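You operate a simulated robot arm through the tools that you are given. There is no shell and no other tool. Be economical: measure what you need, move in short steps, check, and stop when the job is done.

You run a simulated two-armed robot. Do the job below in one go: nothing can be reset, and whatever is moved stays where it is left.

Task
Load the roller unit on warm tray two and set the heater knob by the heat card.
Fine: the cabinet is cold; push the tray in and shut the door before you set the heat. Set down upright: what you pick out.

It is judged by the outcome, as a careful person would: the job done as asked, and still so three seconds after it is handed in. It fails if anything else is knocked over, pushed out of place, dropped, spilled or broken.

Robot
Two 7-joint arms with two-finger parallel grippers on one trunk, on a base that drives. Base frame: it is fixed to the floor where the robot stands at the start and does not move with it; the origin is under the middle of the robot, x ahead of it, y to its left, z up. Lengths are in mm, angles in degrees, forces in N, time in s.
The left shoulder is at the start at [50, 168, 1182], the right one opposite. With the tool pointing down near the work surface each hand reaches from about 180 to 660 mm from the robot's upright axis, wherever it stands, measured 20 degrees to its own side. Places, roughly: cooling switch [400, 300, 1300]; heater knob [400, 400, 1300]; pan of tray two [400, 500, 900]; warm cabinet door [100, 700, 900]; warm tray two [400, 500, 900]. Payload 1.57 kg a hand.
Tool frame (each hand has its own): the origin (TCP) lies between the finger pads and is the grasp point; the fingertips stand 30 mm ahead of it; z points along the fingers, y is the line along which they close. The gripper opens to 80 mm. The fingers are 17 mm wide and 12 mm thick; the gripper's body (40 by 82 mm) begins 80 mm behind the TCP.
Orientation is that of the tool frame in the base frame, as [roll, pitch, yaw] about the fixed x, y, z axes, in that order (R = Rz(yaw) Ry(pitch) Rx(roll)). With the fingers straight down and closing along the base's y, the tool's x points along the base's -x, its y along +y and its z along -z.

Tools
- The arms move only by the tool send_rows. It takes "left_targets", "right_targets" or both (then of equal length, played together; a hand with none holds still); each is a list of rows, each a list of 3 entries, a list of its own where there are three numbers: the shift along the base's x, y, z in mm, then the turn, a rotation vector about the base's x, y, z in rad, then the gripper command, from -1 (fully open) to 1 (shut), values between in proportion. In form: [[[tx, ty, tz], [ax, ay, az], jaw], ...]. A call has 1 to 8 rows; each row shifts and turns the commanded pose from where the row before left it. Rows are played at 5 a second. More than 50 mm and 8.6 degrees between two rows, or a gripper value outside its range, and nothing of the call is played. Where a pose cannot be reached the arm comes as near as it can. A force on the tool above 40 N (or 10 N above the force at the start of the call, whichever is more), or a blocked arm, ends the call early, and 0.2 s more pass. Each finger travels about 45 mm/s and halts on what it meets, pressing with about 42 N; the grip force reading is that of the motor and also rises with nothing between the fingers. The clock runs only during rows and for 0.2 s after the last one: add rows that do not move to give the fingers time. It gives the time, the measured TCP pose, the force on the tool (base axes), the opening and the grip force at its end, in the units of the frame above (readings bear some noise), with the torque about the TCP (base axes, N m) and any sound that the robot's microphone picked up.
- Cameras (640 x 400 px; columns grow to the right, rows downward): "scene" is now at [98.8, 55.6, 1375.2]; the picture's right is [0.69, -0.72, 0.00], its down [-0.52, -0.50, -0.69] and it looks along [0.49, 0.48, -0.73] (base axes); focal length 214 px, centre (320, 200). "left" rides on the left gripper at [72, 7, -122] in its tool frame; the picture's right is [-0.09, 1.00, 0.00], its down [-0.84, -0.08, -0.54] and it looks along [-0.54, -0.05, 0.84] (tool axes); focal length 238 px, centre (320, 200). "right" rides on the right gripper at [72, -7, -122] in its tool frame; the picture's right is [0.09, 1.00, 0.00], its down [-0.84, 0.08, -0.54] and it looks along [-0.54, 0.05, 0.84] (tool axes); focal length 238 px, centre (320, 200). There is no depth. A picture from a camera that has moved, and an enlarged one, comes with that camera's place and axes in the base frame and with its lens.
- grab_frame(camera): a new picture of that camera. The clock stands still meanwhile.
- move_column(by): slides the trunk up (or, below 0, down) by that many mm; the arms and the scene camera ride with it, the base frame stays. It gives what a move gives, with no picture.
- steer(legs): drives the robot by 1 to 6 legs, each [ahead, left, turn to the left] in mm, mm and degrees, along the robot's own axes; the way and the turn of a leg run together, so that a leg with both is an arc; at most 1500 mm and 180 degrees a leg. The arms and the cameras ride along, it lands a little off, and it stops where it bumps. It gives what a move gives.
- pan_tilt(pan, tilt): turns the head with the scene camera to pan (to the left, within 80 degrees either way) and tilt (down, from -29 to 69), counted from straight ahead of the robot. It gives what a move gives.
- inspect(camera, box): a new picture of the part [left, top, right, bottom] of that camera's present view, enlarged. The clock stands still meanwhile.
- finish_job(): hands the job in; it is judged then, once.

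Work in short steps. Places have to be worked out from the pictures, the camera data and where the tool is seen: move nearer, look again, correct. Check each grasp and each placing, and mend what went wrong. You have 120 turns and 88 pictures in all, those below and enlarged ones among them. Open the grippers and draw the arms clear of the work before you hand the job in, unless the task says otherwise; then end with one line.

The tools are called after "Emit:" by a JSON object that holds its "name" and its "arguments". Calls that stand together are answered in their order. send_rows: Moves the arms, as the interface text tells. Its arguments: {"type":"object","properties":{"left_targets":{"type":"array","items":{"type":"array"}},"right_targets":{"type":"array","items":{"type":"array"}}},"required":[]} The other tools are called the same way: move_column (by) slides the trunk up or down; steer (legs) drives the base; pan_tilt (pan, tilt) turns the head that bears the scene camera; grab_frame (camera) takes a picture; inspect (camera, box) takes an enlarged picture of a part of a camera's view; finish_job () hands the job in.

At the start:

```text
t: 0.0
left_ee_pos: [373.2, 449.5, 999.7]
left_tool_rot: [180.0, -0.1, -180.0]
left_ft_force: [-1.1, -0.4, -0.3]
left_ft_torque: [0.01, -0.02, -0.04]
left_grip_width: 80.1
left_finger_force: 0.0
right_ee_pos: [409.9, 0.5, 999.8]
right_tool_rot: [179.9, 0.0, 179.9]
right_ft_force: [0.4, -0.5, -0.5]
right_ft_torque: [0.0, -0.02, 0.01]
right_grip_width: 80.2
right_finger_force: 0.1
trunk travel left (down, up): [-350.0, 93.0]
robot x, y, heading: [-0.4, 2.8, -0.1]
head pan, tilt: [43.9, 46.6]
```

scene: 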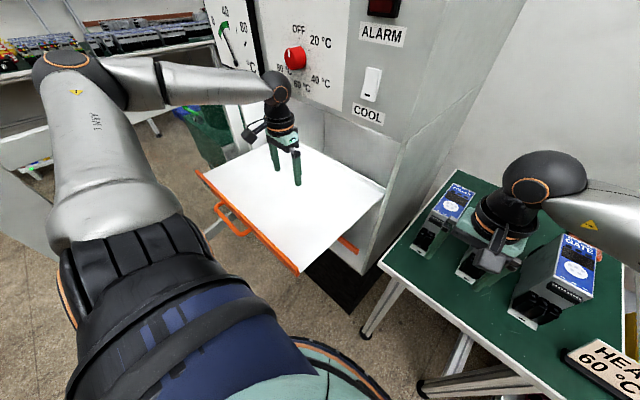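
right: 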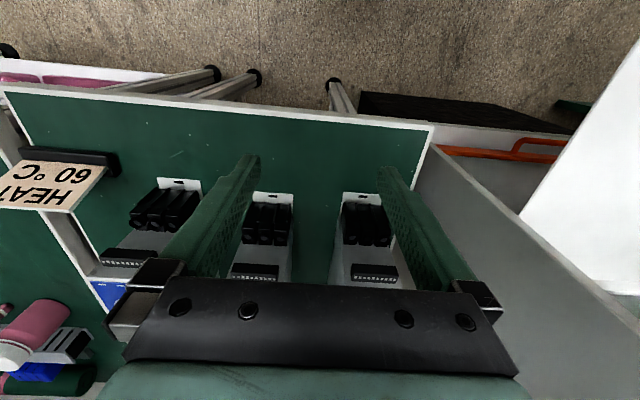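
left: 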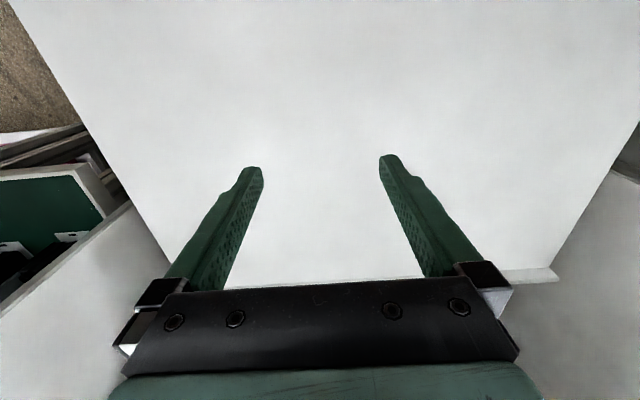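

The pictures show a green table with several boxes on the right and the open tray on the left. I turn the head to see the table.

Emit:
{"name": "pan_tilt", "arguments": {"pan": -5, "tilt": 50}}

Emit:
{"name": "grab_frame", "arguments": {"camera": "scene"}}

```text
t: 1.2
left_ee_pos: [371.8, 449.5, 1000.3]
left_tool_rot: [180.0, -0.1, 180.0]
left_ft_force: [0.5, 0.5, 0.5]
left_ft_torque: [0.0, 0.01, 0.02]
left_grip_width: 80.1
left_finger_force: 0.0
right_ee_pos: [409.8, 1.1, 998.9]
right_tool_rot: [180.0, 0.0, 180.0]
right_ft_force: [-0.1, 0.7, -0.1]
right_ft_torque: [0.03, -0.01, 0.01]
right_grip_width: 80.0
right_finger_force: 0.0
trunk travel left (down, up): [-350.0, 93.0]
robot x, y, heading: [-4.4, 0.5, -0.0]
head pan, tilt: [-5.0, 50.0]
```

```text
84 pictures are left
camera scene: at [117.9, -6.6, 1370.5], right [-0.09, -1.0, 0.0], down [-0.76, 0.07, -0.64], along [0.64, -0.06, -0.77], focal length 214 px, centre (320, 200)
```

scene: 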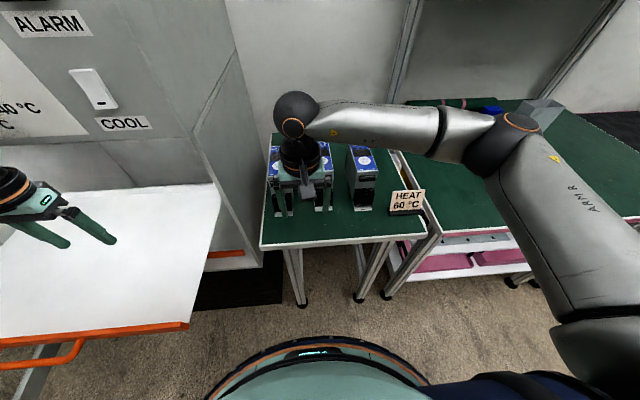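

Heat card says 60 °C. I enlarge the units to read their labels.

Emit:
{"name": "inspect", "arguments": {"camera": "scene", "box": [250, 130, 440, 250]}}

Emit:
{"name": "inspect", "arguments": {"camera": "right", "box": [0, 80, 440, 355]}}

```text
3.33 times, centred on (345, 190) of scene
camera zoom: at [117.9, -6.6, 1370.5], right [-0.09, -1.0, 0.0], down [-0.76, 0.07, -0.64], along [0.64, -0.06, -0.77], focal length 715 px, centre (237, 233)
```

zoom: 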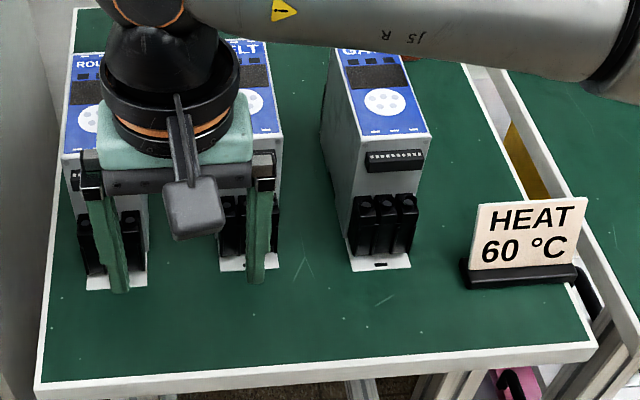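

```text
1.45 times, centred on (220, 218) of right
camera zoom: at [339.8, -5.4, 1121.3], right [-0.09, 1.0, 0.0], down [0.84, 0.08, 0.54], along [0.54, 0.05, -0.84], focal length 347 px, centre (466, 174)
```

zoom: 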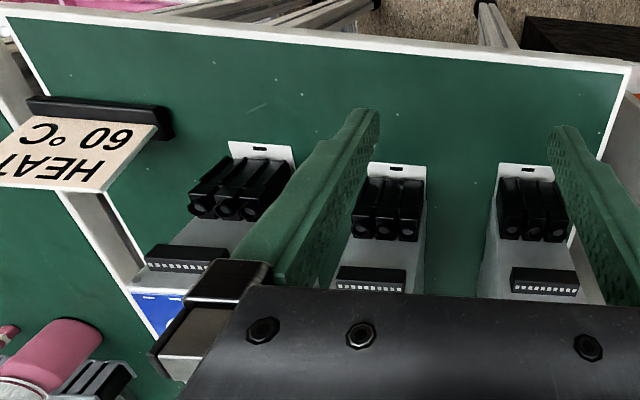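

The leftmost reads "ROL…", the middle "…ELT", the right "GATE". I lift the right hand straight up, then aside, for a clear view.

Emit:
{"name": "send_rows", "arguments": {"right_targets": [[[0, 0, 40], [0, 0, 0], -1], [[0, 0, 40], [0, 0, 0], -1], [[0, 0, 40], [0, 0, 0], -1], [[-20, -40, 0], [0, 0, 0], -1], [[-20, -40, 0], [0, 0, 0], -1], [[-20, -40, 0], [0, 0, 0], -1], [[-20, -40, 0], [0, 0, 0], -1], [[0, -40, 0], [0, 0, 0], -1]]}}

Emit:
{"name": "pan_tilt", "arguments": {"pan": 0, "tilt": 40}}

Emit:
{"name": "grab_frame", "arguments": {"camera": "scene"}}

Emit:
{"name": "grab_frame", "arguments": {"camera": "right"}}

```text
t: 3.0
left_ee_pos: [373.0, 448.3, 1001.1]
left_tool_rot: [-179.9, 0.1, -180.0]
left_ft_force: [0.2, 0.3, 0.1]
left_ft_torque: [0.02, 0.02, -0.01]
left_grip_width: 80.0
left_finger_force: 0.1
right_ee_pos: [331.3, -196.7, 1119.6]
right_tool_rot: [179.9, 0.1, 180.0]
right_ft_force: [-0.7, -0.6, 0.1]
right_ft_torque: [-0.02, 0.0, 0.0]
right_grip_width: 80.0
right_finger_force: 0.1
trunk travel left (down, up): [-350.0, 93.0]
robot x, y, heading: [0.3, 0.3, -0.1]
head pan, tilt: [-5.0, 50.0]
```

```text
t: 3.7
left_ee_pos: [372.4, 448.4, 1000.7]
left_tool_rot: [180.0, 0.0, 179.9]
left_ft_force: [0.4, -0.7, -0.7]
left_ft_torque: [-0.02, 0.0, -0.02]
left_grip_width: 80.0
left_finger_force: 0.2
right_ee_pos: [332.8, -198.8, 1120.3]
right_tool_rot: [179.9, 0.1, -180.0]
right_ft_force: [0.9, 0.8, 0.1]
right_ft_torque: [0.0, -0.02, -0.04]
right_grip_width: 79.9
right_finger_force: 0.0
trunk travel left (down, up): [-350.0, 93.0]
robot x, y, heading: [-2.8, 0.5, 0.1]
head pan, tilt: [0.0, 40.0]
```

```text
81 pictures are left
camera scene: at [126.2, 0.0, 1384.7], right [0.0, -1.0, 0.0], down [-0.64, 0.0, -0.77], along [0.77, 0.0, -0.64], focal length 214 px, centre (320, 200)
```

scene: 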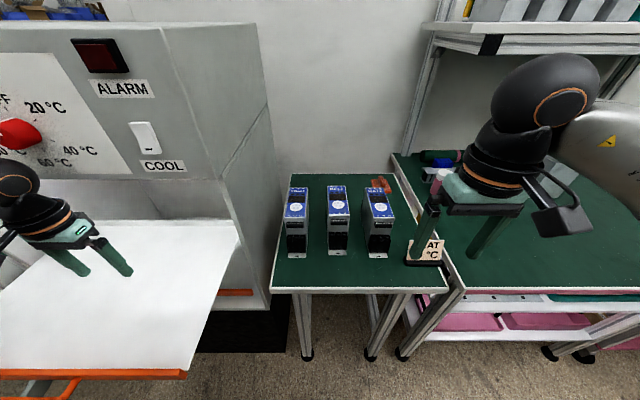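

```text
80 pictures are left
camera right: at [261.6, -204.4, 1241.7], right [-0.09, 1.0, 0.0], down [0.84, 0.08, 0.54], along [0.54, 0.05, -0.84], focal length 238 px, centre (320, 200)
```

right: 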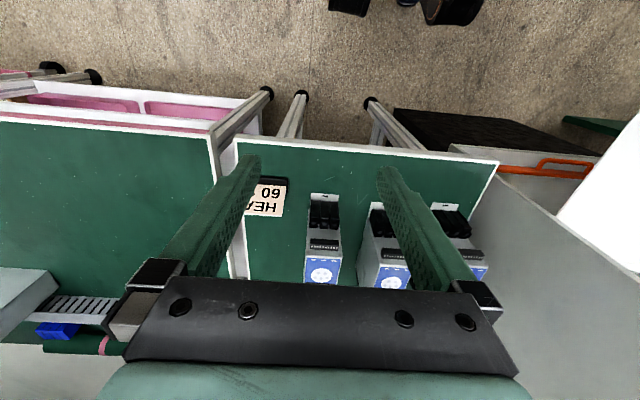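

Clear view now; enlarge the three labels and the knob panel.

Emit:
{"name": "inspect", "arguments": {"camera": "scene", "box": [270, 170, 414, 260]}}

Emit:
{"name": "pan_tilt", "arguments": {"pan": 45, "tilt": 20}}

Emit:
{"name": "grab_frame", "arguments": {"camera": "scene"}}

```text
4.44 times, centred on (342, 215) of scene
camera zoom: at [126.2, 0.0, 1384.7], right [0.0, -1.0, 0.0], down [-0.64, 0.0, -0.77], along [0.77, 0.0, -0.64], focal length 953 px, centre (222, 133)
```

zoom: 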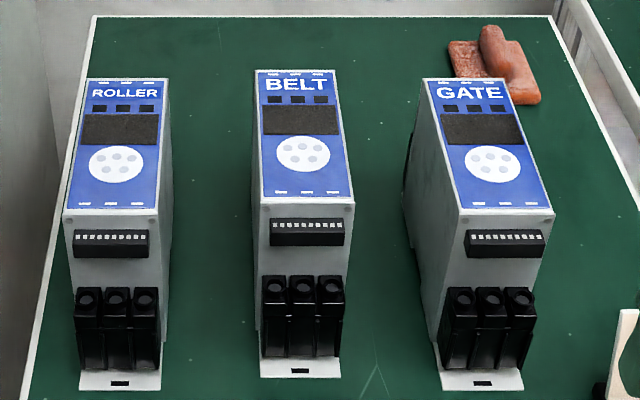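

```text
t: 4.8
left_ee_pos: [371.7, 449.9, 999.4]
left_tool_rot: [180.0, 0.0, -180.0]
left_ft_force: [0.0, -0.4, 0.0]
left_ft_torque: [0.0, -0.01, -0.03]
left_grip_width: 80.1
left_finger_force: 0.1
right_ee_pos: [332.7, -198.3, 1120.5]
right_tool_rot: [-180.0, 0.0, 179.9]
right_ft_force: [0.4, -0.8, 0.9]
right_ft_torque: [0.0, -0.01, 0.0]
right_grip_width: 79.8
right_finger_force: 0.0
trunk travel left (down, up): [-350.0, 93.0]
robot x, y, heading: [0.4, 2.9, 0.2]
head pan, tilt: [45.0, 20.0]
```

```text
78 pictures are left
camera scene: at [107.1, 65.9, 1416.1], right [0.71, -0.71, 0.0], down [-0.24, -0.24, -0.94], along [0.66, 0.66, -0.34], focal length 214 px, centre (320, 200)
```

scene: 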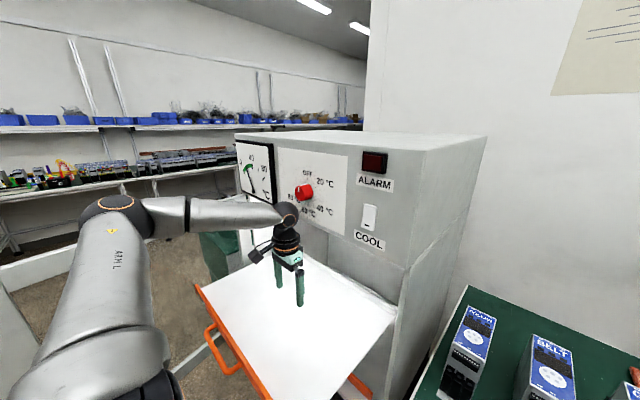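

ROLLER is the leftmost unit. Now I look at the panel and the cabinet door on the left.

Emit:
{"name": "inspect", "arguments": {"camera": "scene", "box": [230, 130, 406, 260]}}

Emit:
{"name": "pan_tilt", "arguments": {"pan": 78, "tilt": 40}}

Emit:
{"name": "grab_frame", "arguments": {"camera": "scene"}}

```text
3.08 times, centred on (318, 195) of scene
camera zoom: at [107.1, 65.9, 1416.1], right [0.71, -0.71, 0.0], down [-0.24, -0.24, -0.94], along [0.66, 0.66, -0.34], focal length 660 px, centre (326, 215)
```

zoom: 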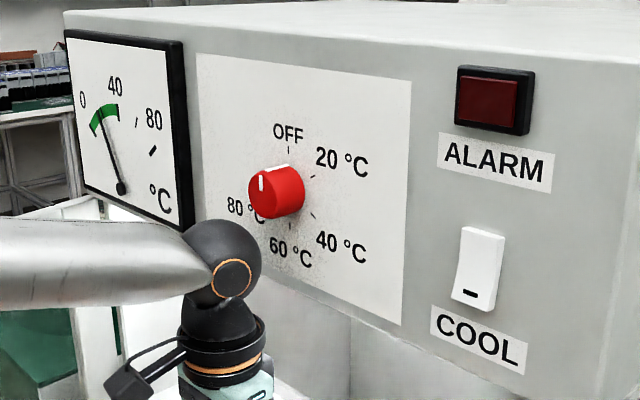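

```text
t: 5.8
left_ee_pos: [370.9, 450.0, 999.8]
left_tool_rot: [179.9, 0.1, -180.0]
left_ft_force: [-0.8, 0.9, 0.9]
left_ft_torque: [-0.02, -0.03, 0.01]
left_grip_width: 80.3
left_finger_force: 0.0
right_ee_pos: [333.3, -197.4, 1119.4]
right_tool_rot: [-180.0, 0.0, -180.0]
right_ft_force: [0.5, -0.2, 0.0]
right_ft_torque: [-0.02, 0.0, 0.01]
right_grip_width: 80.0
right_finger_force: 0.1
trunk travel left (down, up): [-350.0, 93.0]
robot x, y, heading: [-1.3, 2.7, 0.0]
head pan, tilt: [78.0, 40.0]
```

```text
76 pictures are left
camera scene: at [58.9, 83.2, 1384.8], right [0.98, -0.21, 0.0], down [-0.13, -0.63, -0.77], along [0.16, 0.75, -0.64], focal length 214 px, centre (320, 200)
```

scene: 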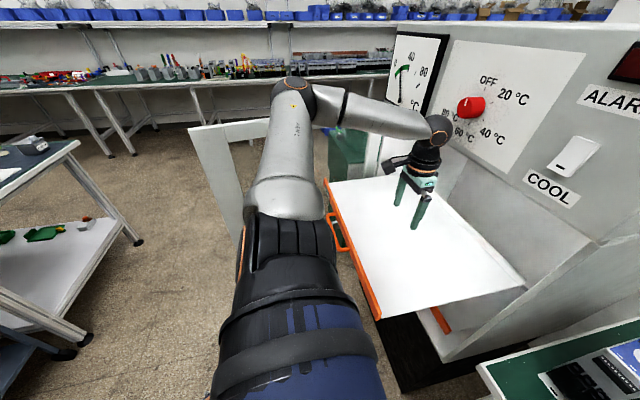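

Knob scale: OFF, 20, 40, 60, 80 round the dial. Plan: use the left hand with the base shifted right to fetch ROLLER (about [600, 68], top ≈ 980, table ≈ 833). First I bring both hands in and high.

Emit:
{"name": "send_rows", "arguments": {"left_targets": [[[-15, -10, 25], [0, 0, 0], -1], [[-15, -20, 25], [0, 0, 0], -1], [[-15, -30, 25], [0, 0, 0], -1], [[-15, -30, 25], [0, 0, 0], -1], [[-15, -30, 20], [0, 0, 0], -1], [[-10, -30, 0], [0, 0, 0], -1]], "right_targets": [[[-15, 0, 0], [0, 0, 0], -1], [[-15, 0, 0], [0, 0, 0], -1], [[-15, 0, 0], [0, 0, 0], -1], [[-15, 0, 0], [0, 0, 0], -1], [[-15, 0, 0], [0, 0, 0], -1], [[0, 0, 0], [0, 0, 0], -1]]}}

Emit:
{"name": "grab_frame", "arguments": {"camera": "scene"}}

```text
t: 7.2
left_ee_pos: [287.5, 298.2, 1119.7]
left_tool_rot: [-180.0, 0.0, -179.9]
left_ft_force: [-0.3, -0.6, 0.8]
left_ft_torque: [-0.01, 0.01, 0.0]
left_grip_width: 80.0
left_finger_force: 0.1
right_ee_pos: [256.0, -199.2, 1120.1]
right_tool_rot: [179.9, 0.0, 180.0]
right_ft_force: [0.2, -1.4, -0.3]
right_ft_torque: [0.01, 0.0, -0.01]
right_grip_width: 80.2
right_finger_force: 0.0
trunk travel left (down, up): [-350.0, 93.0]
robot x, y, heading: [0.7, -2.2, -0.1]
head pan, tilt: [78.0, 40.0]
```

```text
75 pictures are left
camera scene: at [59.0, 82.7, 1384.7], right [0.98, -0.21, 0.0], down [-0.13, -0.63, -0.77], along [0.16, 0.75, -0.64], focal length 214 px, centre (320, 200)
```

scene: 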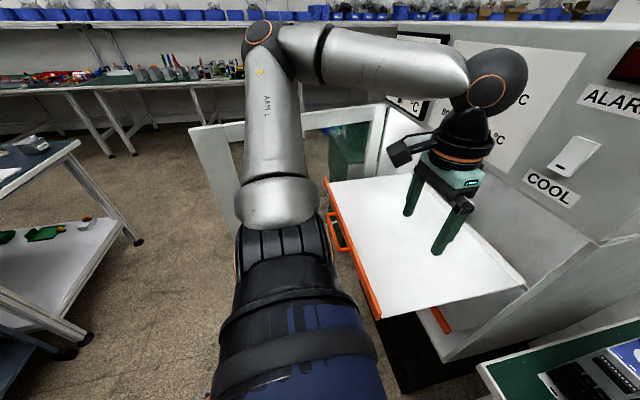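

Door: a glazed frame standing open on the left. I drive right 230 and then ahead 100, with the head back over the units.

Emit:
{"name": "steer", "arguments": {"legs": [[0, -230, 0], [100, 0, 0]]}}

Emit:
{"name": "pan_tilt", "arguments": {"pan": 20, "tilt": 40}}

Emit:
{"name": "grab_frame", "arguments": {"camera": "scene"}}

Emit:
{"name": "grab_frame", "arguments": {"camera": "left"}}

```text
t: 10.6
left_ee_pos: [390.0, 70.4, 1119.5]
left_tool_rot: [180.0, -0.1, -179.9]
left_ft_force: [-0.3, 0.2, 0.7]
left_ft_torque: [0.01, 0.02, 0.04]
left_grip_width: 80.1
left_finger_force: 0.1
right_ee_pos: [357.1, -426.9, 1120.3]
right_tool_rot: [180.0, 0.1, 179.9]
right_ft_force: [-0.5, -0.3, -0.5]
right_ft_torque: [0.01, 0.01, -0.03]
right_grip_width: 80.1
right_finger_force: 0.0
trunk travel left (down, up): [-350.0, 93.0]
robot x, y, heading: [101.4, -227.7, -0.1]
head pan, tilt: [78.0, 40.0]
```

```text
t: 11.8
left_ee_pos: [389.5, 72.0, 1121.1]
left_tool_rot: [180.0, -0.1, -179.9]
left_ft_force: [0.4, 0.2, -0.8]
left_ft_torque: [-0.01, -0.02, -0.02]
left_grip_width: 80.0
left_finger_force: 0.1
right_ee_pos: [356.2, -427.0, 1121.3]
right_tool_rot: [180.0, 0.0, 180.0]
right_ft_force: [-0.6, 0.0, 0.9]
right_ft_torque: [0.0, 0.01, -0.02]
right_grip_width: 79.8
right_finger_force: 0.0
trunk travel left (down, up): [-350.0, 93.0]
robot x, y, heading: [98.1, -227.9, 0.1]
head pan, tilt: [20.0, 40.0]
```

```text
74 pictures are left
camera scene: at [221.6, -199.2, 1384.7], right [0.34, -0.94, 0.0], down [-0.6, -0.22, -0.77], along [0.72, 0.26, -0.64], focal length 214 px, centre (320, 200)
```

scene: 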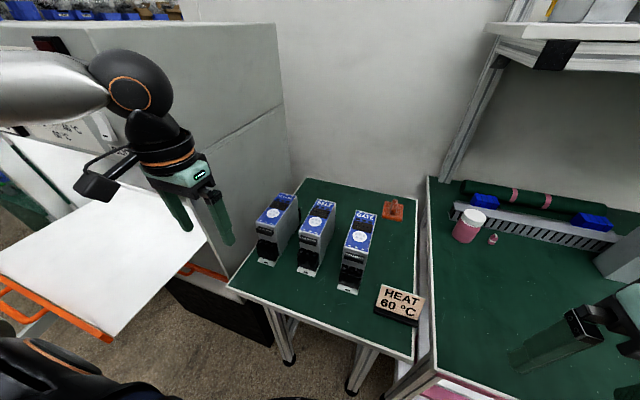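

```text
73 pictures are left
camera left: at [317.8, 77.9, 1241.4], right [0.09, 1.0, 0.0], down [0.84, -0.08, 0.54], along [0.54, -0.05, -0.84], focal length 238 px, centre (320, 200)
```

left: 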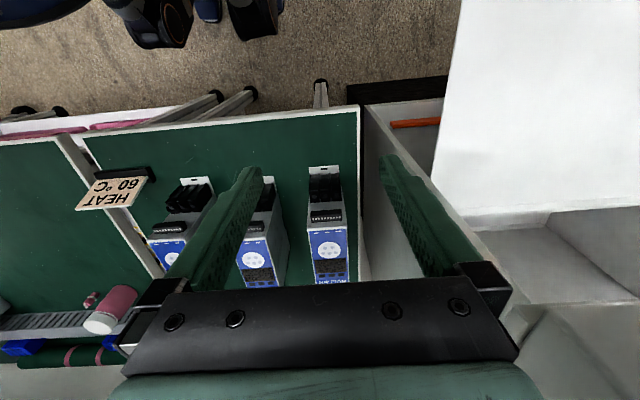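

The left elbow would foul the cabinet when reaching there, so I'll use the right hand for pick-up instead. I tuck the left hand in while here.

Emit:
{"name": "send_rows", "arguments": {"left_targets": [[[-25, -10, 0], [0, 0, 0], -1], [[-25, -20, 0], [0, 0, 0], -1], [[-25, -20, 0], [0, 0, 0], -1], [[-15, -20, 0], [0, 0, 0], -1], [[0, 0, 0], [0, 0, 0], -1]]}}

Emit:
{"name": "steer", "arguments": {"legs": [[0, 215, 0]]}}

Emit:
{"name": "grab_frame", "arguments": {"camera": "scene"}}

```text
t: 13.0
left_ee_pos: [303.9, -0.6, 1127.4]
left_tool_rot: [-180.0, 0.1, 180.0]
left_ft_force: [0.6, 0.1, -0.5]
left_ft_torque: [0.0, -0.01, 0.0]
left_grip_width: 80.1
left_finger_force: 0.0
left hand out of reach, approached as far as the arm can: row 4
right_ee_pos: [355.7, -426.4, 1121.0]
right_tool_rot: [-180.0, 0.0, 179.9]
right_ft_force: [-0.3, -0.4, -0.8]
right_ft_torque: [0.01, -0.03, -0.02]
right_grip_width: 80.3
right_finger_force: 0.1
trunk travel left (down, up): [-350.0, 93.0]
robot x, y, heading: [103.7, -226.6, 0.2]
head pan, tilt: [20.0, 40.0]
```

```text
t: 15.5
left_ee_pos: [302.6, 208.9, 1127.1]
left_tool_rot: [-180.0, 0.0, -179.9]
left_ft_force: [0.1, 0.8, -0.2]
left_ft_torque: [-0.03, 0.0, -0.01]
left_grip_width: 79.9
left_finger_force: 0.0
right_ee_pos: [356.8, -216.8, 1120.8]
right_tool_rot: [-180.0, 0.0, -179.9]
right_ft_force: [0.0, 0.1, 0.5]
right_ft_torque: [-0.03, 0.02, 0.01]
right_grip_width: 79.9
right_finger_force: 0.0
trunk travel left (down, up): [-350.0, 93.0]
robot x, y, heading: [100.5, -17.8, 0.2]
head pan, tilt: [20.0, 40.0]
```

```text
72 pictures are left
camera scene: at [221.3, 10.4, 1384.7], right [0.34, -0.94, 0.0], down [-0.6, -0.22, -0.77], along [0.72, 0.26, -0.64], focal length 214 px, centre (320, 200)
```

scene: 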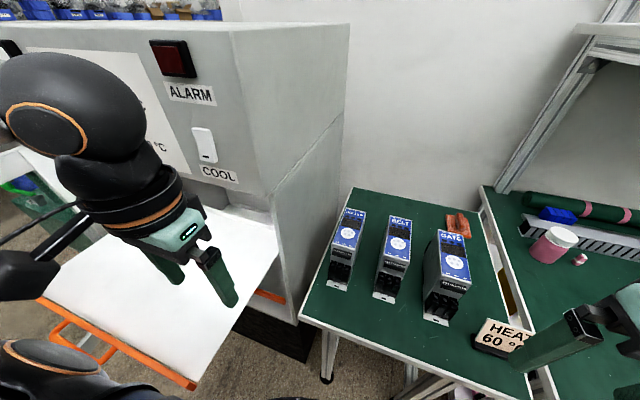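

Left hand is safe. Now the right hand goes over ROLLER at height 1120.

Emit:
{"name": "send_rows", "arguments": {"right_targets": [[[24, 35, 0], [0, 0, 0], -1], [[24, 36, 0], [0, 0, 0], -1], [[24, 36, 0], [0, 0, 0], -1], [[24, 36, 0], [0, 0, 0], -1], [[24, 36, 0], [0, 0, 0], -1], [[24, 36, 0], [0, 0, 0], -1], [[24, 36, 0], [0, 0, 0], -1], [[24, 34, 0], [0, 0, 0], -1]]}}

Emit:
{"name": "grab_frame", "arguments": {"camera": "right"}}

Emit:
{"name": "grab_frame", "arguments": {"camera": "scene"}}

```text
t: 17.3
left_ee_pos: [301.7, 210.0, 1128.3]
left_tool_rot: [-180.0, 0.0, -179.9]
left_ft_force: [-0.5, 0.8, 0.2]
left_ft_torque: [-0.02, 0.01, 0.0]
left_grip_width: 79.9
left_finger_force: 0.0
right_ee_pos: [548.7, 68.7, 1120.4]
right_tool_rot: [-179.8, 0.0, -179.7]
right_ft_force: [-0.7, 0.1, 0.6]
right_ft_torque: [0.01, -0.02, -0.04]
right_grip_width: 80.1
right_finger_force: 0.1
trunk travel left (down, up): [-350.0, 93.0]
robot x, y, heading: [99.4, -17.8, 0.1]
head pan, tilt: [20.0, 40.0]
```

```text
71 pictures are left
camera right: at [478.0, 61.2, 1241.7], right [-0.1, 1.0, 0.0], down [0.84, 0.08, 0.54], along [0.54, 0.05, -0.84], focal length 238 px, centre (320, 200)
```

right: 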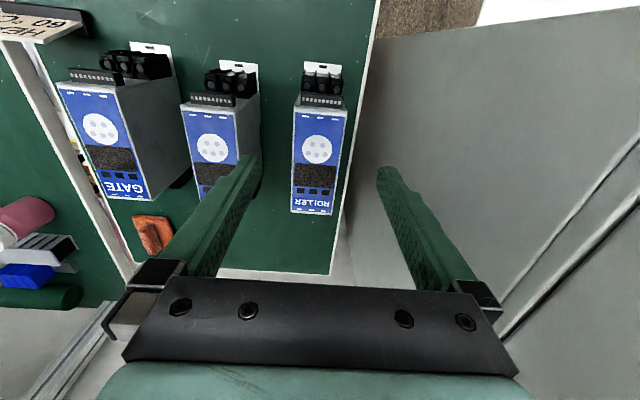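

```text
70 pictures are left
camera scene: at [221.3, 11.0, 1384.7], right [0.34, -0.94, 0.0], down [-0.6, -0.22, -0.77], along [0.72, 0.26, -0.64], focal length 214 px, centre (320, 200)
```

scene: 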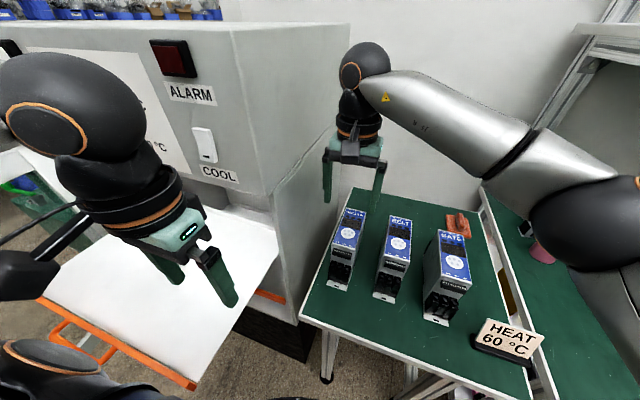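

ROLLER's top spans x 532–668, y centre ≈ 68.5, aligned with the gripper. I move over its centre and lower to just above it, then look.

Emit:
{"name": "send_rows", "arguments": {"right_targets": [[[25, 0, 0], [0, 0, 0], -1], [[26, 0, 0], [0, 0, 0], -1], [[0, 0, -30], [0, 0, 0], -1], [[0, 0, -30], [0, 0, 0], -1], [[0, 0, -30], [0, 0, 0], -1], [[0, 0, -10], [0, 0, 0], -1], [[0, 0, 0], [0, 0, 0], -1]]}}

Emit:
{"name": "grab_frame", "arguments": {"camera": "right"}}

Emit:
{"name": "inspect", "arguments": {"camera": "scene", "box": [300, 100, 460, 300]}}

```text
t: 18.9
left_ee_pos: [302.0, 208.6, 1127.9]
left_tool_rot: [-180.0, 0.0, -179.9]
left_ft_force: [-0.4, 0.3, -1.0]
left_ft_torque: [-0.03, -0.02, -0.01]
left_grip_width: 80.0
left_finger_force: 0.0
right_ee_pos: [598.7, 69.3, 1019.9]
right_tool_rot: [-179.9, 0.0, -179.9]
right_ft_force: [0.3, 0.8, -0.2]
right_ft_torque: [0.0, 0.0, 0.01]
right_grip_width: 79.9
right_finger_force: 0.0
trunk travel left (down, up): [-350.0, 93.0]
robot x, y, heading: [99.7, -19.7, 0.2]
head pan, tilt: [20.0, 40.0]
```

```text
69 pictures are left
camera right: at [527.8, 61.8, 1141.4], right [-0.09, 1.0, 0.0], down [0.84, 0.08, 0.54], along [0.54, 0.05, -0.84], focal length 238 px, centre (320, 200)
```

right: 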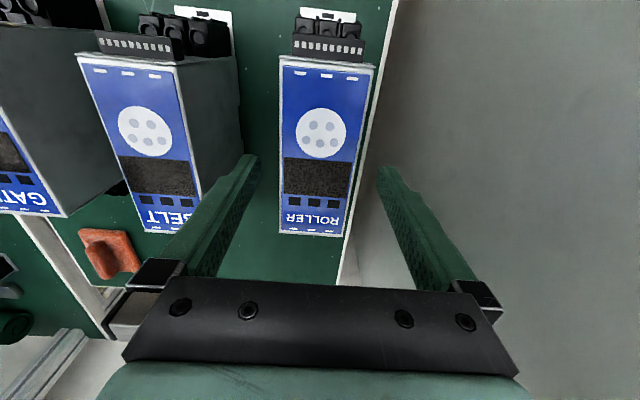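

```text
2.00 times, centred on (380, 200) of scene
camera zoom: at [221.3, 10.1, 1384.7], right [0.34, -0.94, 0.0], down [-0.6, -0.22, -0.77], along [0.72, 0.26, -0.64], focal length 429 px, centre (200, 200)
```

zoom: 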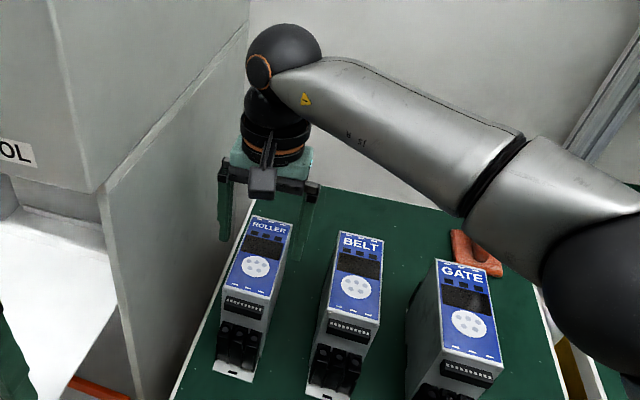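

Top ≈ z 975, y centre ≈ 67.5. I shift 1.5 mm and lower to TCP z ≈ 943, then close.

Emit:
{"name": "send_rows", "arguments": {"right_targets": [[[3, -1.5, -15], [0, 0, 0], -1], [[0, 0, -20], [0, 0, 0], -1], [[0, 0, -20], [0, 0, 0], -1], [[0, 0, -20], [0, 0, 0], -1], [[0, 0, 0], [0, 0, 0], 1], [[0, 0, 0], [0, 0, 0], 1], [[0, 0, 0], [0, 0, 0], 1]]}}

Emit:
{"name": "grab_frame", "arguments": {"camera": "right"}}

```text
t: 20.5
left_ee_pos: [301.4, 209.5, 1128.0]
left_tool_rot: [180.0, 0.1, 180.0]
left_ft_force: [-0.5, 0.4, 0.8]
left_ft_torque: [0.0, 0.03, 0.03]
left_grip_width: 79.8
left_finger_force: 0.2
right_ee_pos: [604.6, 65.6, 946.1]
right_tool_rot: [-180.0, 0.0, -179.7]
right_ft_force: [-0.9, 1.4, 0.2]
right_ft_torque: [0.02, -0.3, 0.09]
right_grip_width: 58.0
right_finger_force: 27.4
trunk travel left (down, up): [-350.0, 93.0]
robot x, y, heading: [101.0, -17.7, 0.2]
head pan, tilt: [20.0, 40.0]
```

```text
67 pictures are left
camera right: at [532.9, 59.3, 1066.9], right [-0.1, 1.0, 0.0], down [0.84, 0.08, 0.54], along [0.54, 0.05, -0.84], focal length 238 px, centre (320, 200)
```

right: 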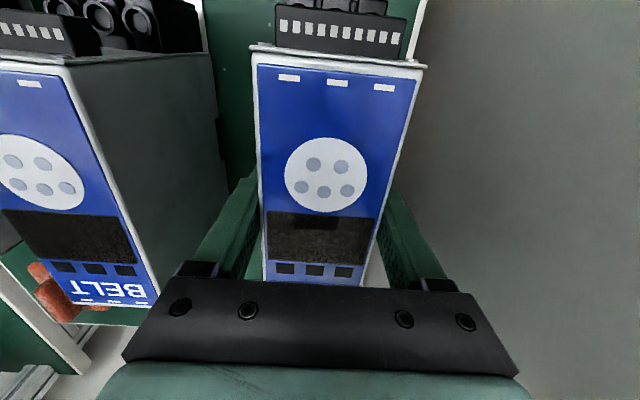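

Gripped at 58 mm. One more row to firm up, then a small test lift.

Emit:
{"name": "send_rows", "arguments": {"right_targets": [[[0, 0, 0], [0, 0, 0], 1], [[0, 0, 0], [0, 0, 0], 1], [[0, 0, 10], [0, 0, 0], 1], [[0, 0, 20], [0, 0, 0], 1], [[0, 0, 0], [0, 0, 0], 1]]}}

Emit:
{"name": "grab_frame", "arguments": {"camera": "right"}}

Emit:
{"name": "inspect", "arguments": {"camera": "scene", "box": [300, 100, 460, 300]}}

```text
t: 21.7
left_ee_pos: [302.3, 209.5, 1127.7]
left_tool_rot: [180.0, -0.1, -179.9]
left_ft_force: [0.0, -0.3, -0.2]
left_ft_torque: [0.01, -0.02, 0.0]
left_grip_width: 79.7
left_finger_force: 0.1
right_ee_pos: [603.3, 67.8, 975.5]
right_tool_rot: [-179.9, -0.1, -179.9]
right_ft_force: [-0.8, 0.0, -5.6]
right_ft_torque: [0.04, -0.03, 0.0]
right_grip_width: 58.0
right_finger_force: 42.5
trunk travel left (down, up): [-350.0, 93.0]
robot x, y, heading: [102.8, -20.9, 0.0]
head pan, tilt: [20.0, 40.0]
```

```text
66 pictures are left
camera right: at [532.8, 60.5, 1096.8], right [-0.09, 1.0, 0.0], down [0.84, 0.08, 0.54], along [0.54, 0.05, -0.84], focal length 238 px, centre (320, 200)
```

right: 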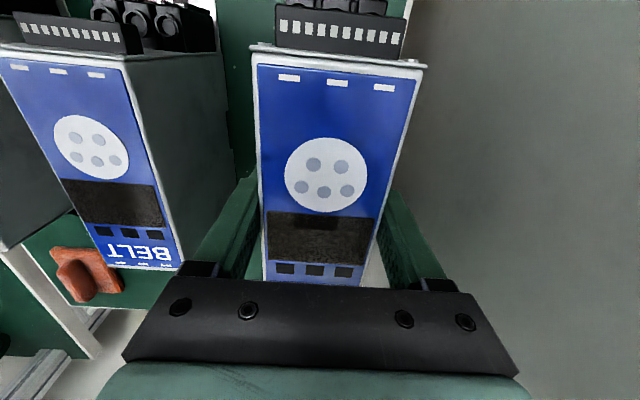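

```text
2.00 times, centred on (380, 200) of scene
camera zoom: at [221.9, 10.2, 1384.6], right [0.34, -0.94, 0.0], down [-0.6, -0.22, -0.77], along [0.72, 0.26, -0.64], focal length 429 px, centre (200, 200)
```

zoom: 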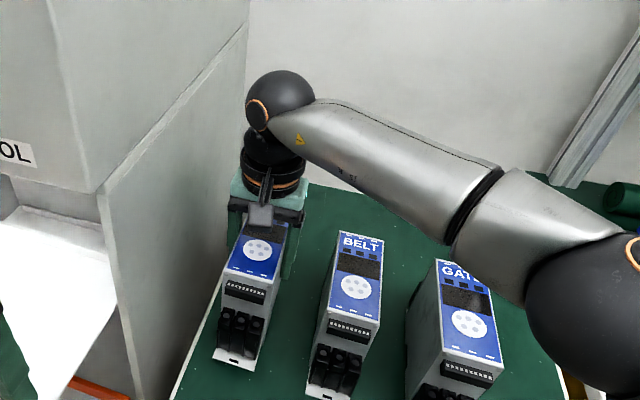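

Held and level. Lift further and draw back clear of table and cabinet.

Emit:
{"name": "send_rows", "arguments": {"right_targets": [[[0, 0, 30], [0, 0, 0], 1], [[0, 0, 40], [0, 0, 0], 1], [[0, 0, 40], [0, 0, 0], 1], [[0, -10, 40], [0, 0, 0], 1], [[-25, -20, 15], [0, 0, 0], 1], [[-35, -20, 0], [0, 0, 0], 1], [[-35, -20, 0], [0, 0, 0], 1], [[-35, -20, 0], [0, 0, 0], 1]]}}

Emit:
{"name": "send_rows", "arguments": {"right_targets": [[[-35, -20, 0], [0, 0, 0], 1], [[-35, -20, 0], [0, 0, 0], 1], [[-25, -20, 0], [0, 0, 0], 1], [[0, 0, 0], [0, 0, 0], 1]]}}

Emit:
{"name": "grab_frame", "arguments": {"camera": "scene"}}

```text
t: 23.5
left_ee_pos: [302.3, 208.2, 1126.8]
left_tool_rot: [180.0, 0.0, -179.9]
left_ft_force: [-0.2, 0.1, 0.4]
left_ft_torque: [0.01, 0.0, -0.05]
left_grip_width: 80.1
left_finger_force: 0.1
right_ee_pos: [472.8, -25.3, 1142.5]
right_tool_rot: [-180.0, 0.1, -180.0]
right_ft_force: [0.4, 0.6, -5.0]
right_ft_torque: [-0.01, -0.04, -0.02]
right_grip_width: 57.8
right_finger_force: 41.8
trunk travel left (down, up): [-350.0, 93.0]
robot x, y, heading: [97.5, -20.4, 0.1]
head pan, tilt: [20.0, 40.0]
```

```text
t: 24.5
left_ee_pos: [302.9, 208.6, 1128.0]
left_tool_rot: [-180.0, -0.1, -179.9]
left_ft_force: [0.0, 0.0, -0.1]
left_ft_torque: [0.01, -0.02, 0.01]
left_grip_width: 79.8
left_finger_force: 0.0
right_ee_pos: [375.9, -84.4, 1140.2]
right_tool_rot: [-180.0, -0.1, -179.9]
right_ft_force: [1.2, -0.3, -6.0]
right_ft_torque: [0.0, 0.0, 0.0]
right_grip_width: 57.8
right_finger_force: 42.0
trunk travel left (down, up): [-350.0, 93.0]
robot x, y, heading: [99.4, -20.2, 0.0]
head pan, tilt: [20.0, 40.0]
```

```text
64 pictures are left
camera scene: at [221.8, 10.3, 1384.6], right [0.34, -0.94, 0.0], down [-0.6, -0.22, -0.77], along [0.72, 0.26, -0.64], focal length 214 px, centre (320, 200)
```

scene: 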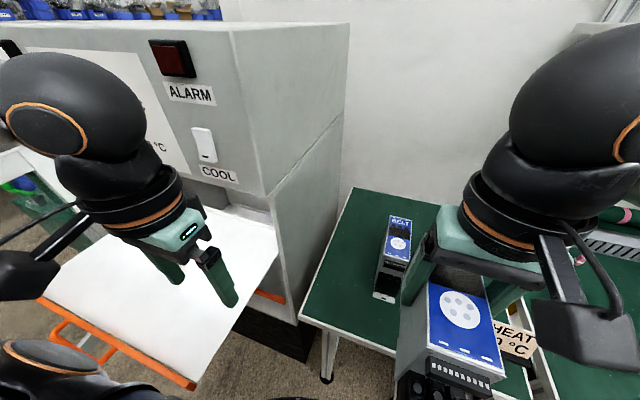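

Unit held steady. Now I drive back 160 and left 170 so the right hand faces the tray.

Emit:
{"name": "steer", "arguments": {"legs": [[-160, 0, 0], [0, 170, 0]]}}

Emit:
{"name": "pan_tilt", "arguments": {"pan": 40, "tilt": 45}}

Emit:
{"name": "grab_frame", "arguments": {"camera": "scene"}}

Emit:
{"name": "grab_frame", "arguments": {"camera": "left"}}

```text
t: 27.6
left_ee_pos: [142.1, 379.2, 1127.6]
left_tool_rot: [180.0, 0.0, -179.8]
left_ft_force: [0.0, 0.6, -0.1]
left_ft_torque: [-0.02, -0.01, 0.02]
left_grip_width: 80.0
left_finger_force: 0.1
right_ee_pos: [217.3, 88.9, 1141.9]
right_tool_rot: [179.9, 0.1, -179.8]
right_ft_force: [0.0, 0.4, -5.1]
right_ft_torque: [0.01, -0.01, -0.01]
right_grip_width: 57.6
right_finger_force: 42.5
trunk travel left (down, up): [-350.0, 93.0]
robot x, y, heading: [-59.4, 150.7, 0.3]
head pan, tilt: [20.0, 40.0]
```

```text
t: 28.5
left_ee_pos: [143.5, 379.4, 1127.1]
left_tool_rot: [-180.0, 0.0, -179.8]
left_ft_force: [0.4, -0.4, -0.5]
left_ft_torque: [0.02, 0.02, -0.01]
left_grip_width: 79.8
left_finger_force: 0.1
right_ee_pos: [216.9, 87.1, 1140.7]
right_tool_rot: [179.9, 0.0, -179.8]
right_ft_force: [-0.7, 0.4, -5.3]
right_ft_torque: [0.02, -0.02, 0.0]
right_grip_width: 57.7
right_finger_force: 42.1
trunk travel left (down, up): [-350.0, 93.0]
robot x, y, heading: [-59.3, 151.1, 0.5]
head pan, tilt: [40.0, 45.0]
```

```text
63 pictures are left
camera scene: at [44.6, 203.5, 1377.4], right [0.65, -0.76, 0.0], down [-0.54, -0.46, -0.71], along [0.54, 0.46, -0.71], focal length 214 px, centre (320, 200)
```

scene: 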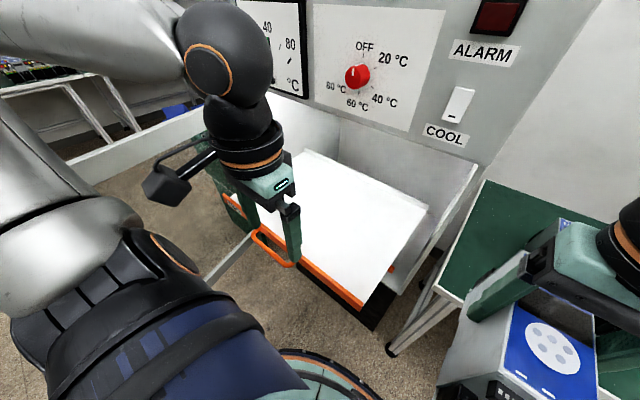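

```text
62 pictures are left
camera left: at [71.9, 385.8, 1248.9], right [0.09, 1.0, 0.0], down [0.84, -0.07, 0.54], along [0.54, -0.05, -0.84], focal length 238 px, centre (320, 200)
```

left: 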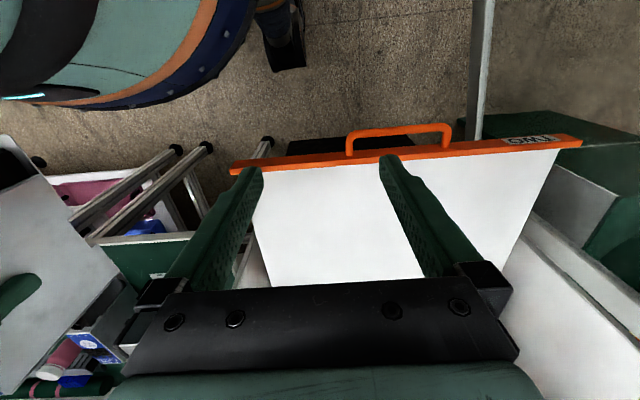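

I read the label on the tray front and the knob.

Emit:
{"name": "inspect", "arguments": {"camera": "left", "box": [330, 90, 630, 270]}}

Emit:
{"name": "inspect", "arguments": {"camera": "scene", "box": [310, 30, 420, 120]}}

```text
2.13 times, centred on (480, 180) of left
camera zoom: at [71.9, 385.8, 1248.9], right [0.09, 1.0, 0.0], down [0.84, -0.07, 0.54], along [0.54, -0.05, -0.84], focal length 508 px, centre (-21, 243)
```

zoom: 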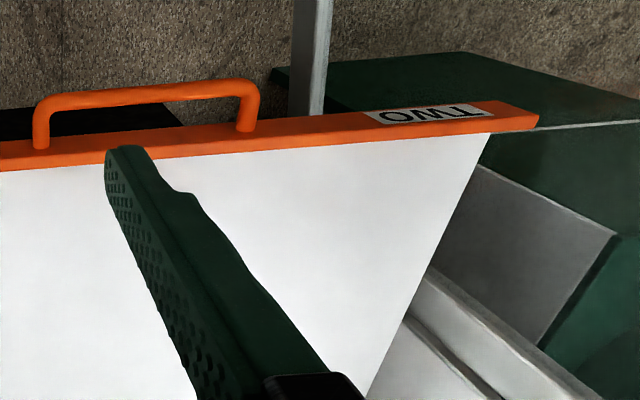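

```text
4.44 times, centred on (365, 75) of scene
camera zoom: at [44.6, 203.5, 1377.4], right [0.65, -0.76, 0.0], down [-0.54, -0.46, -0.71], along [0.54, 0.46, -0.71], focal length 953 px, centre (120, 756)
```

zoom: 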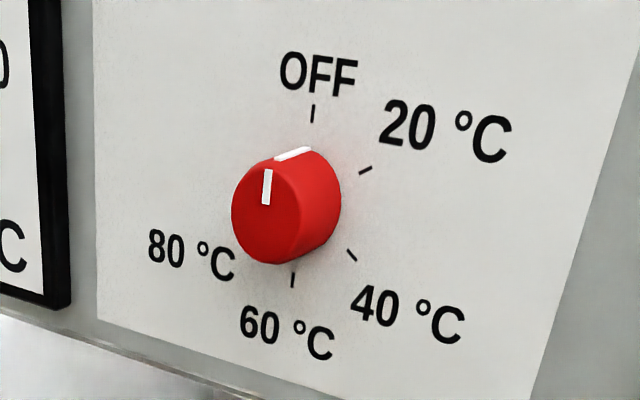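

Tray is labelled TWO; knob is at OFF with 60 °C opposite (half a turn). I move the unit over the front right of the tray.

Emit:
{"name": "send_rows", "arguments": {"right_targets": [[[13, 37, 0], [0, 0, 0], 1], [[13, 38, 0], [0, 0, 0], 1], [[13, 38, 0], [0, 0, 0], 1], [[13, 38, 0], [0, 0, 0], 1], [[12, 38, 0], [0, 0, 0], 1], [[12, 38, 0], [0, 0, 0], 1], [[12, 36, 0], [0, 0, 0], 1]]}}

Emit:
{"name": "grab_frame", "arguments": {"camera": "right"}}

Emit:
{"name": "grab_frame", "arguments": {"camera": "scene"}}

```text
t: 30.1
left_ee_pos: [142.9, 378.5, 1128.2]
left_tool_rot: [-179.9, 0.0, -179.8]
left_ft_force: [0.2, -0.4, -0.3]
left_ft_torque: [0.04, 0.01, 0.01]
left_grip_width: 80.3
left_finger_force: 0.1
right_ee_pos: [303.1, 326.3, 1141.7]
right_tool_rot: [-179.9, 0.0, -179.5]
right_ft_force: [-0.2, 0.9, -5.6]
right_ft_torque: [0.01, -0.02, -0.01]
right_grip_width: 57.7
right_finger_force: 41.7
right hand out of reach, approached as far as the arm can: row 7
trunk travel left (down, up): [-350.0, 93.0]
robot x, y, heading: [-58.6, 152.0, 0.0]
head pan, tilt: [40.0, 45.0]
```

```text
59 pictures are left
camera right: at [232.1, 317.3, 1263.5], right [-0.1, 0.99, 0.0], down [0.84, 0.09, 0.54], along [0.54, 0.05, -0.84], focal length 238 px, centre (320, 200)
```

right: 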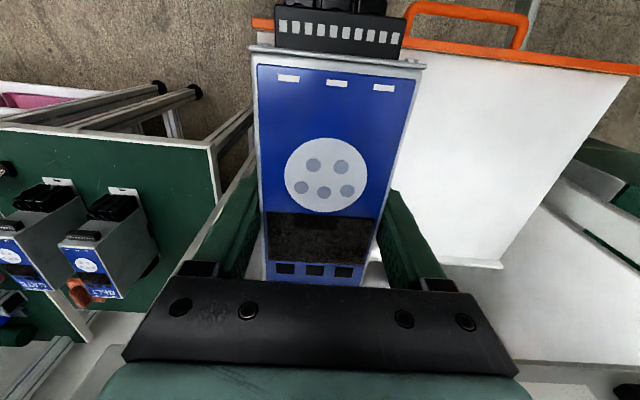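

```text
58 pictures are left
camera scene: at [44.7, 202.9, 1377.4], right [0.65, -0.76, 0.0], down [-0.54, -0.46, -0.71], along [0.54, 0.46, -0.71], focal length 214 px, centre (320, 200)
```

scene: 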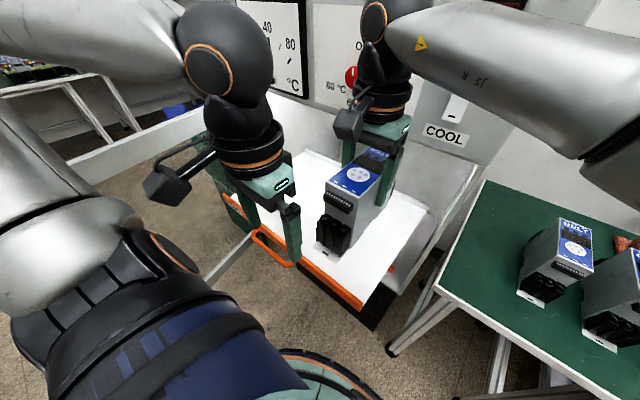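

Reach limit near y 326, still well inside the tray (edge ≈ 235). I lower to about 30 mm above the pan.

Emit:
{"name": "send_rows", "arguments": {"right_targets": [[[0, 0, -25], [0, 0, 0], 1], [[0, 0, -25], [0, 0, 0], 1], [[0, 0, -25], [0, 0, 0], 1], [[0, 0, -15], [0, 0, 0], 1], [[0, 0, 0], [0, 0, 0], 1]]}}

Emit:
{"name": "grab_frame", "arguments": {"camera": "scene"}}

Emit:
{"name": "grab_frame", "arguments": {"camera": "left"}}

```text
t: 31.3
left_ee_pos: [143.8, 379.9, 1127.6]
left_tool_rot: [-180.0, 0.1, -179.9]
left_ft_force: [-0.8, -1.4, -0.2]
left_ft_torque: [-0.03, -0.03, -0.03]
left_grip_width: 79.7
left_finger_force: 0.2
right_ee_pos: [303.3, 325.7, 1049.8]
right_tool_rot: [180.0, 0.0, -179.8]
right_ft_force: [-0.5, 0.7, -6.4]
right_ft_torque: [-0.01, -0.03, 0.01]
right_grip_width: 57.9
right_finger_force: 41.6
trunk travel left (down, up): [-350.0, 93.0]
robot x, y, heading: [-62.4, 150.5, -0.0]
head pan, tilt: [40.0, 45.0]
```

```text
57 pictures are left
camera scene: at [44.7, 203.7, 1377.4], right [0.65, -0.76, 0.0], down [-0.54, -0.46, -0.71], along [0.54, 0.46, -0.71], focal length 214 px, centre (320, 200)
```

scene: 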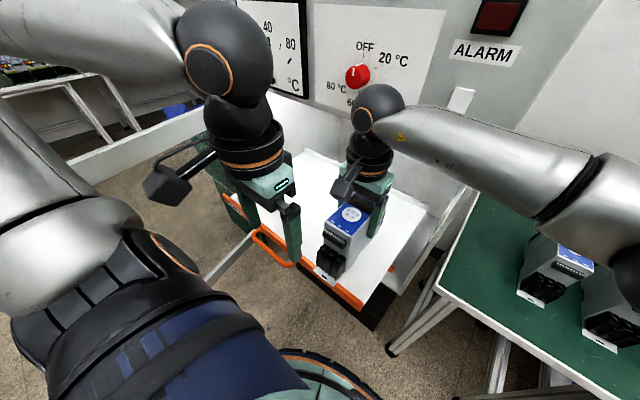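

```text
56 pictures are left
camera left: at [71.9, 386.0, 1248.8], right [0.09, 1.0, 0.0], down [0.84, -0.07, 0.54], along [0.54, -0.05, -0.84], focal length 238 px, centre (320, 200)
```

left: 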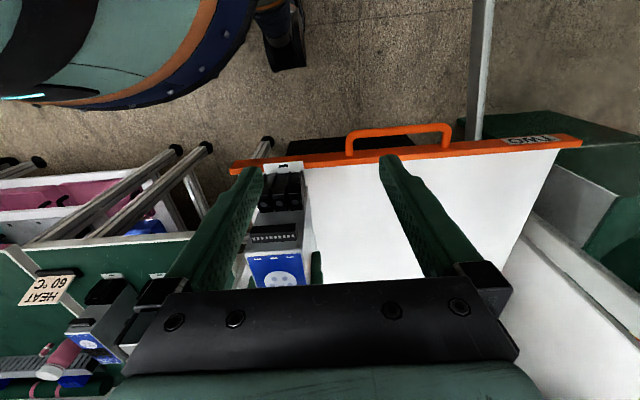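

The unit's front lip would sit on the tray rim; panel face is at x ≈ 435, so I shift 35 mm inward, then lower gently.

Emit:
{"name": "send_rows", "arguments": {"right_targets": [[[18, 0, 0], [0, 0, 0], 1], [[17, 0, 0], [0, 0, 0], 1], [[0, 0, -8], [0, 0, 0], 1], [[0, 0, -8], [0, 0, 0], 1], [[0, 0, -5], [0, 0, 0], 1], [[0, 0, 0], [0, 0, 0], 1]]}}

Emit:
{"name": "grab_frame", "arguments": {"camera": "left"}}

Emit:
{"name": "inspect", "arguments": {"camera": "scene", "box": [270, 150, 450, 330]}}

```text
t: 32.7
left_ee_pos: [142.8, 379.7, 1127.6]
left_tool_rot: [180.0, 0.0, -179.8]
left_ft_force: [0.0, 0.3, 0.2]
left_ft_torque: [-0.02, -0.04, 0.02]
left_grip_width: 80.0
left_finger_force: 0.1
right_ee_pos: [337.1, 326.2, 1030.4]
right_tool_rot: [180.0, 0.0, -179.9]
right_ft_force: [0.4, 0.2, -5.0]
right_ft_torque: [0.01, 0.04, -0.01]
right_grip_width: 57.9
right_finger_force: 42.1
trunk travel left (down, up): [-350.0, 93.0]
robot x, y, heading: [-59.6, 149.3, 0.1]
head pan, tilt: [40.0, 45.0]
```

```text
55 pictures are left
camera left: at [71.9, 386.0, 1248.8], right [0.09, 1.0, 0.0], down [0.84, -0.07, 0.54], along [0.54, -0.05, -0.84], focal length 238 px, centre (320, 200)
```

left: 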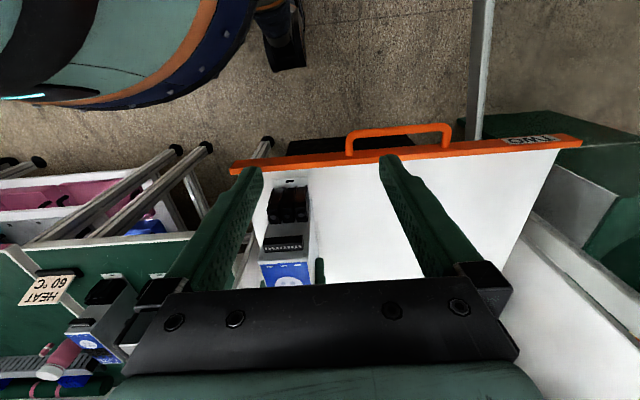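

```text
2.22 times, centred on (360, 240) of scene
camera zoom: at [44.7, 203.7, 1377.4], right [0.65, -0.76, 0.0], down [-0.54, -0.46, -0.71], along [0.54, 0.46, -0.71], focal length 477 px, centre (231, 111)
```

zoom: 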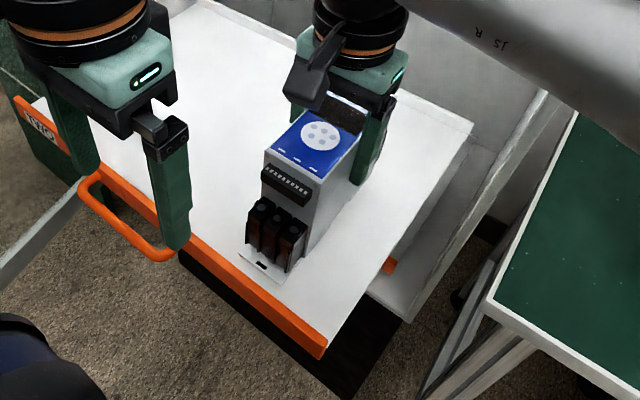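

Position over the pan is good. Lower in small steps and watch the force.

Emit:
{"name": "send_rows", "arguments": {"right_targets": [[[0, 0, -5], [0, 0, 0], 1], [[0, 0, -4], [0, 0, 0], 1], [[0, 0, 0], [0, 0, 0], 1]]}}

Emit:
{"name": "send_rows", "arguments": {"right_targets": [[[0, 0, -4], [0, 0, 0], 1], [[0, 0, 0], [0, 0, 0], 1]]}}

Emit:
{"name": "send_rows", "arguments": {"right_targets": [[[0, 0, -3], [0, 0, 0], 1], [[0, 0, 0], [0, 0, 0], 1]]}}

```text
t: 33.5
left_ee_pos: [143.1, 379.5, 1126.5]
left_tool_rot: [179.9, 0.1, -179.8]
left_ft_force: [0.9, 0.7, -0.9]
left_ft_torque: [0.01, -0.02, 0.02]
left_grip_width: 79.9
left_finger_force: 0.1
right_ee_pos: [337.8, 326.0, 1020.8]
right_tool_rot: [180.0, 0.1, -179.7]
right_ft_force: [0.0, 0.1, -5.5]
right_ft_torque: [-0.03, -0.03, 0.02]
right_grip_width: 57.9
right_finger_force: 42.4
trunk travel left (down, up): [-350.0, 93.0]
robot x, y, heading: [-59.9, 149.2, -0.0]
head pan, tilt: [40.0, 45.0]
```

```text
t: 34.1
left_ee_pos: [142.7, 379.1, 1127.0]
left_tool_rot: [180.0, -0.1, -179.8]
left_ft_force: [-1.3, -0.2, 0.3]
left_ft_torque: [0.02, 0.01, 0.0]
left_grip_width: 79.8
left_finger_force: 0.1
right_ee_pos: [337.0, 327.8, 1016.8]
right_tool_rot: [179.9, 0.0, -179.8]
right_ft_force: [0.2, -0.3, -5.1]
right_ft_torque: [0.0, 0.02, 0.0]
right_grip_width: 57.8
right_finger_force: 42.0
trunk travel left (down, up): [-350.0, 93.0]
robot x, y, heading: [-55.9, 151.2, 0.1]
head pan, tilt: [40.0, 45.0]
```

```text
t: 34.7
left_ee_pos: [143.3, 380.3, 1126.9]
left_tool_rot: [-179.9, -0.1, -179.7]
left_ft_force: [0.1, -0.2, -0.5]
left_ft_torque: [0.0, 0.01, 0.0]
left_grip_width: 80.2
left_finger_force: 0.0
right_ee_pos: [337.3, 327.3, 1014.2]
right_tool_rot: [180.0, 0.0, -179.8]
right_ft_force: [-0.7, 0.1, -5.6]
right_ft_torque: [-0.03, -0.02, 0.0]
right_grip_width: 57.7
right_finger_force: 41.9
trunk travel left (down, up): [-350.0, 93.0]
robot x, y, heading: [-58.6, 150.2, 0.3]
head pan, tilt: [40.0, 45.0]
```

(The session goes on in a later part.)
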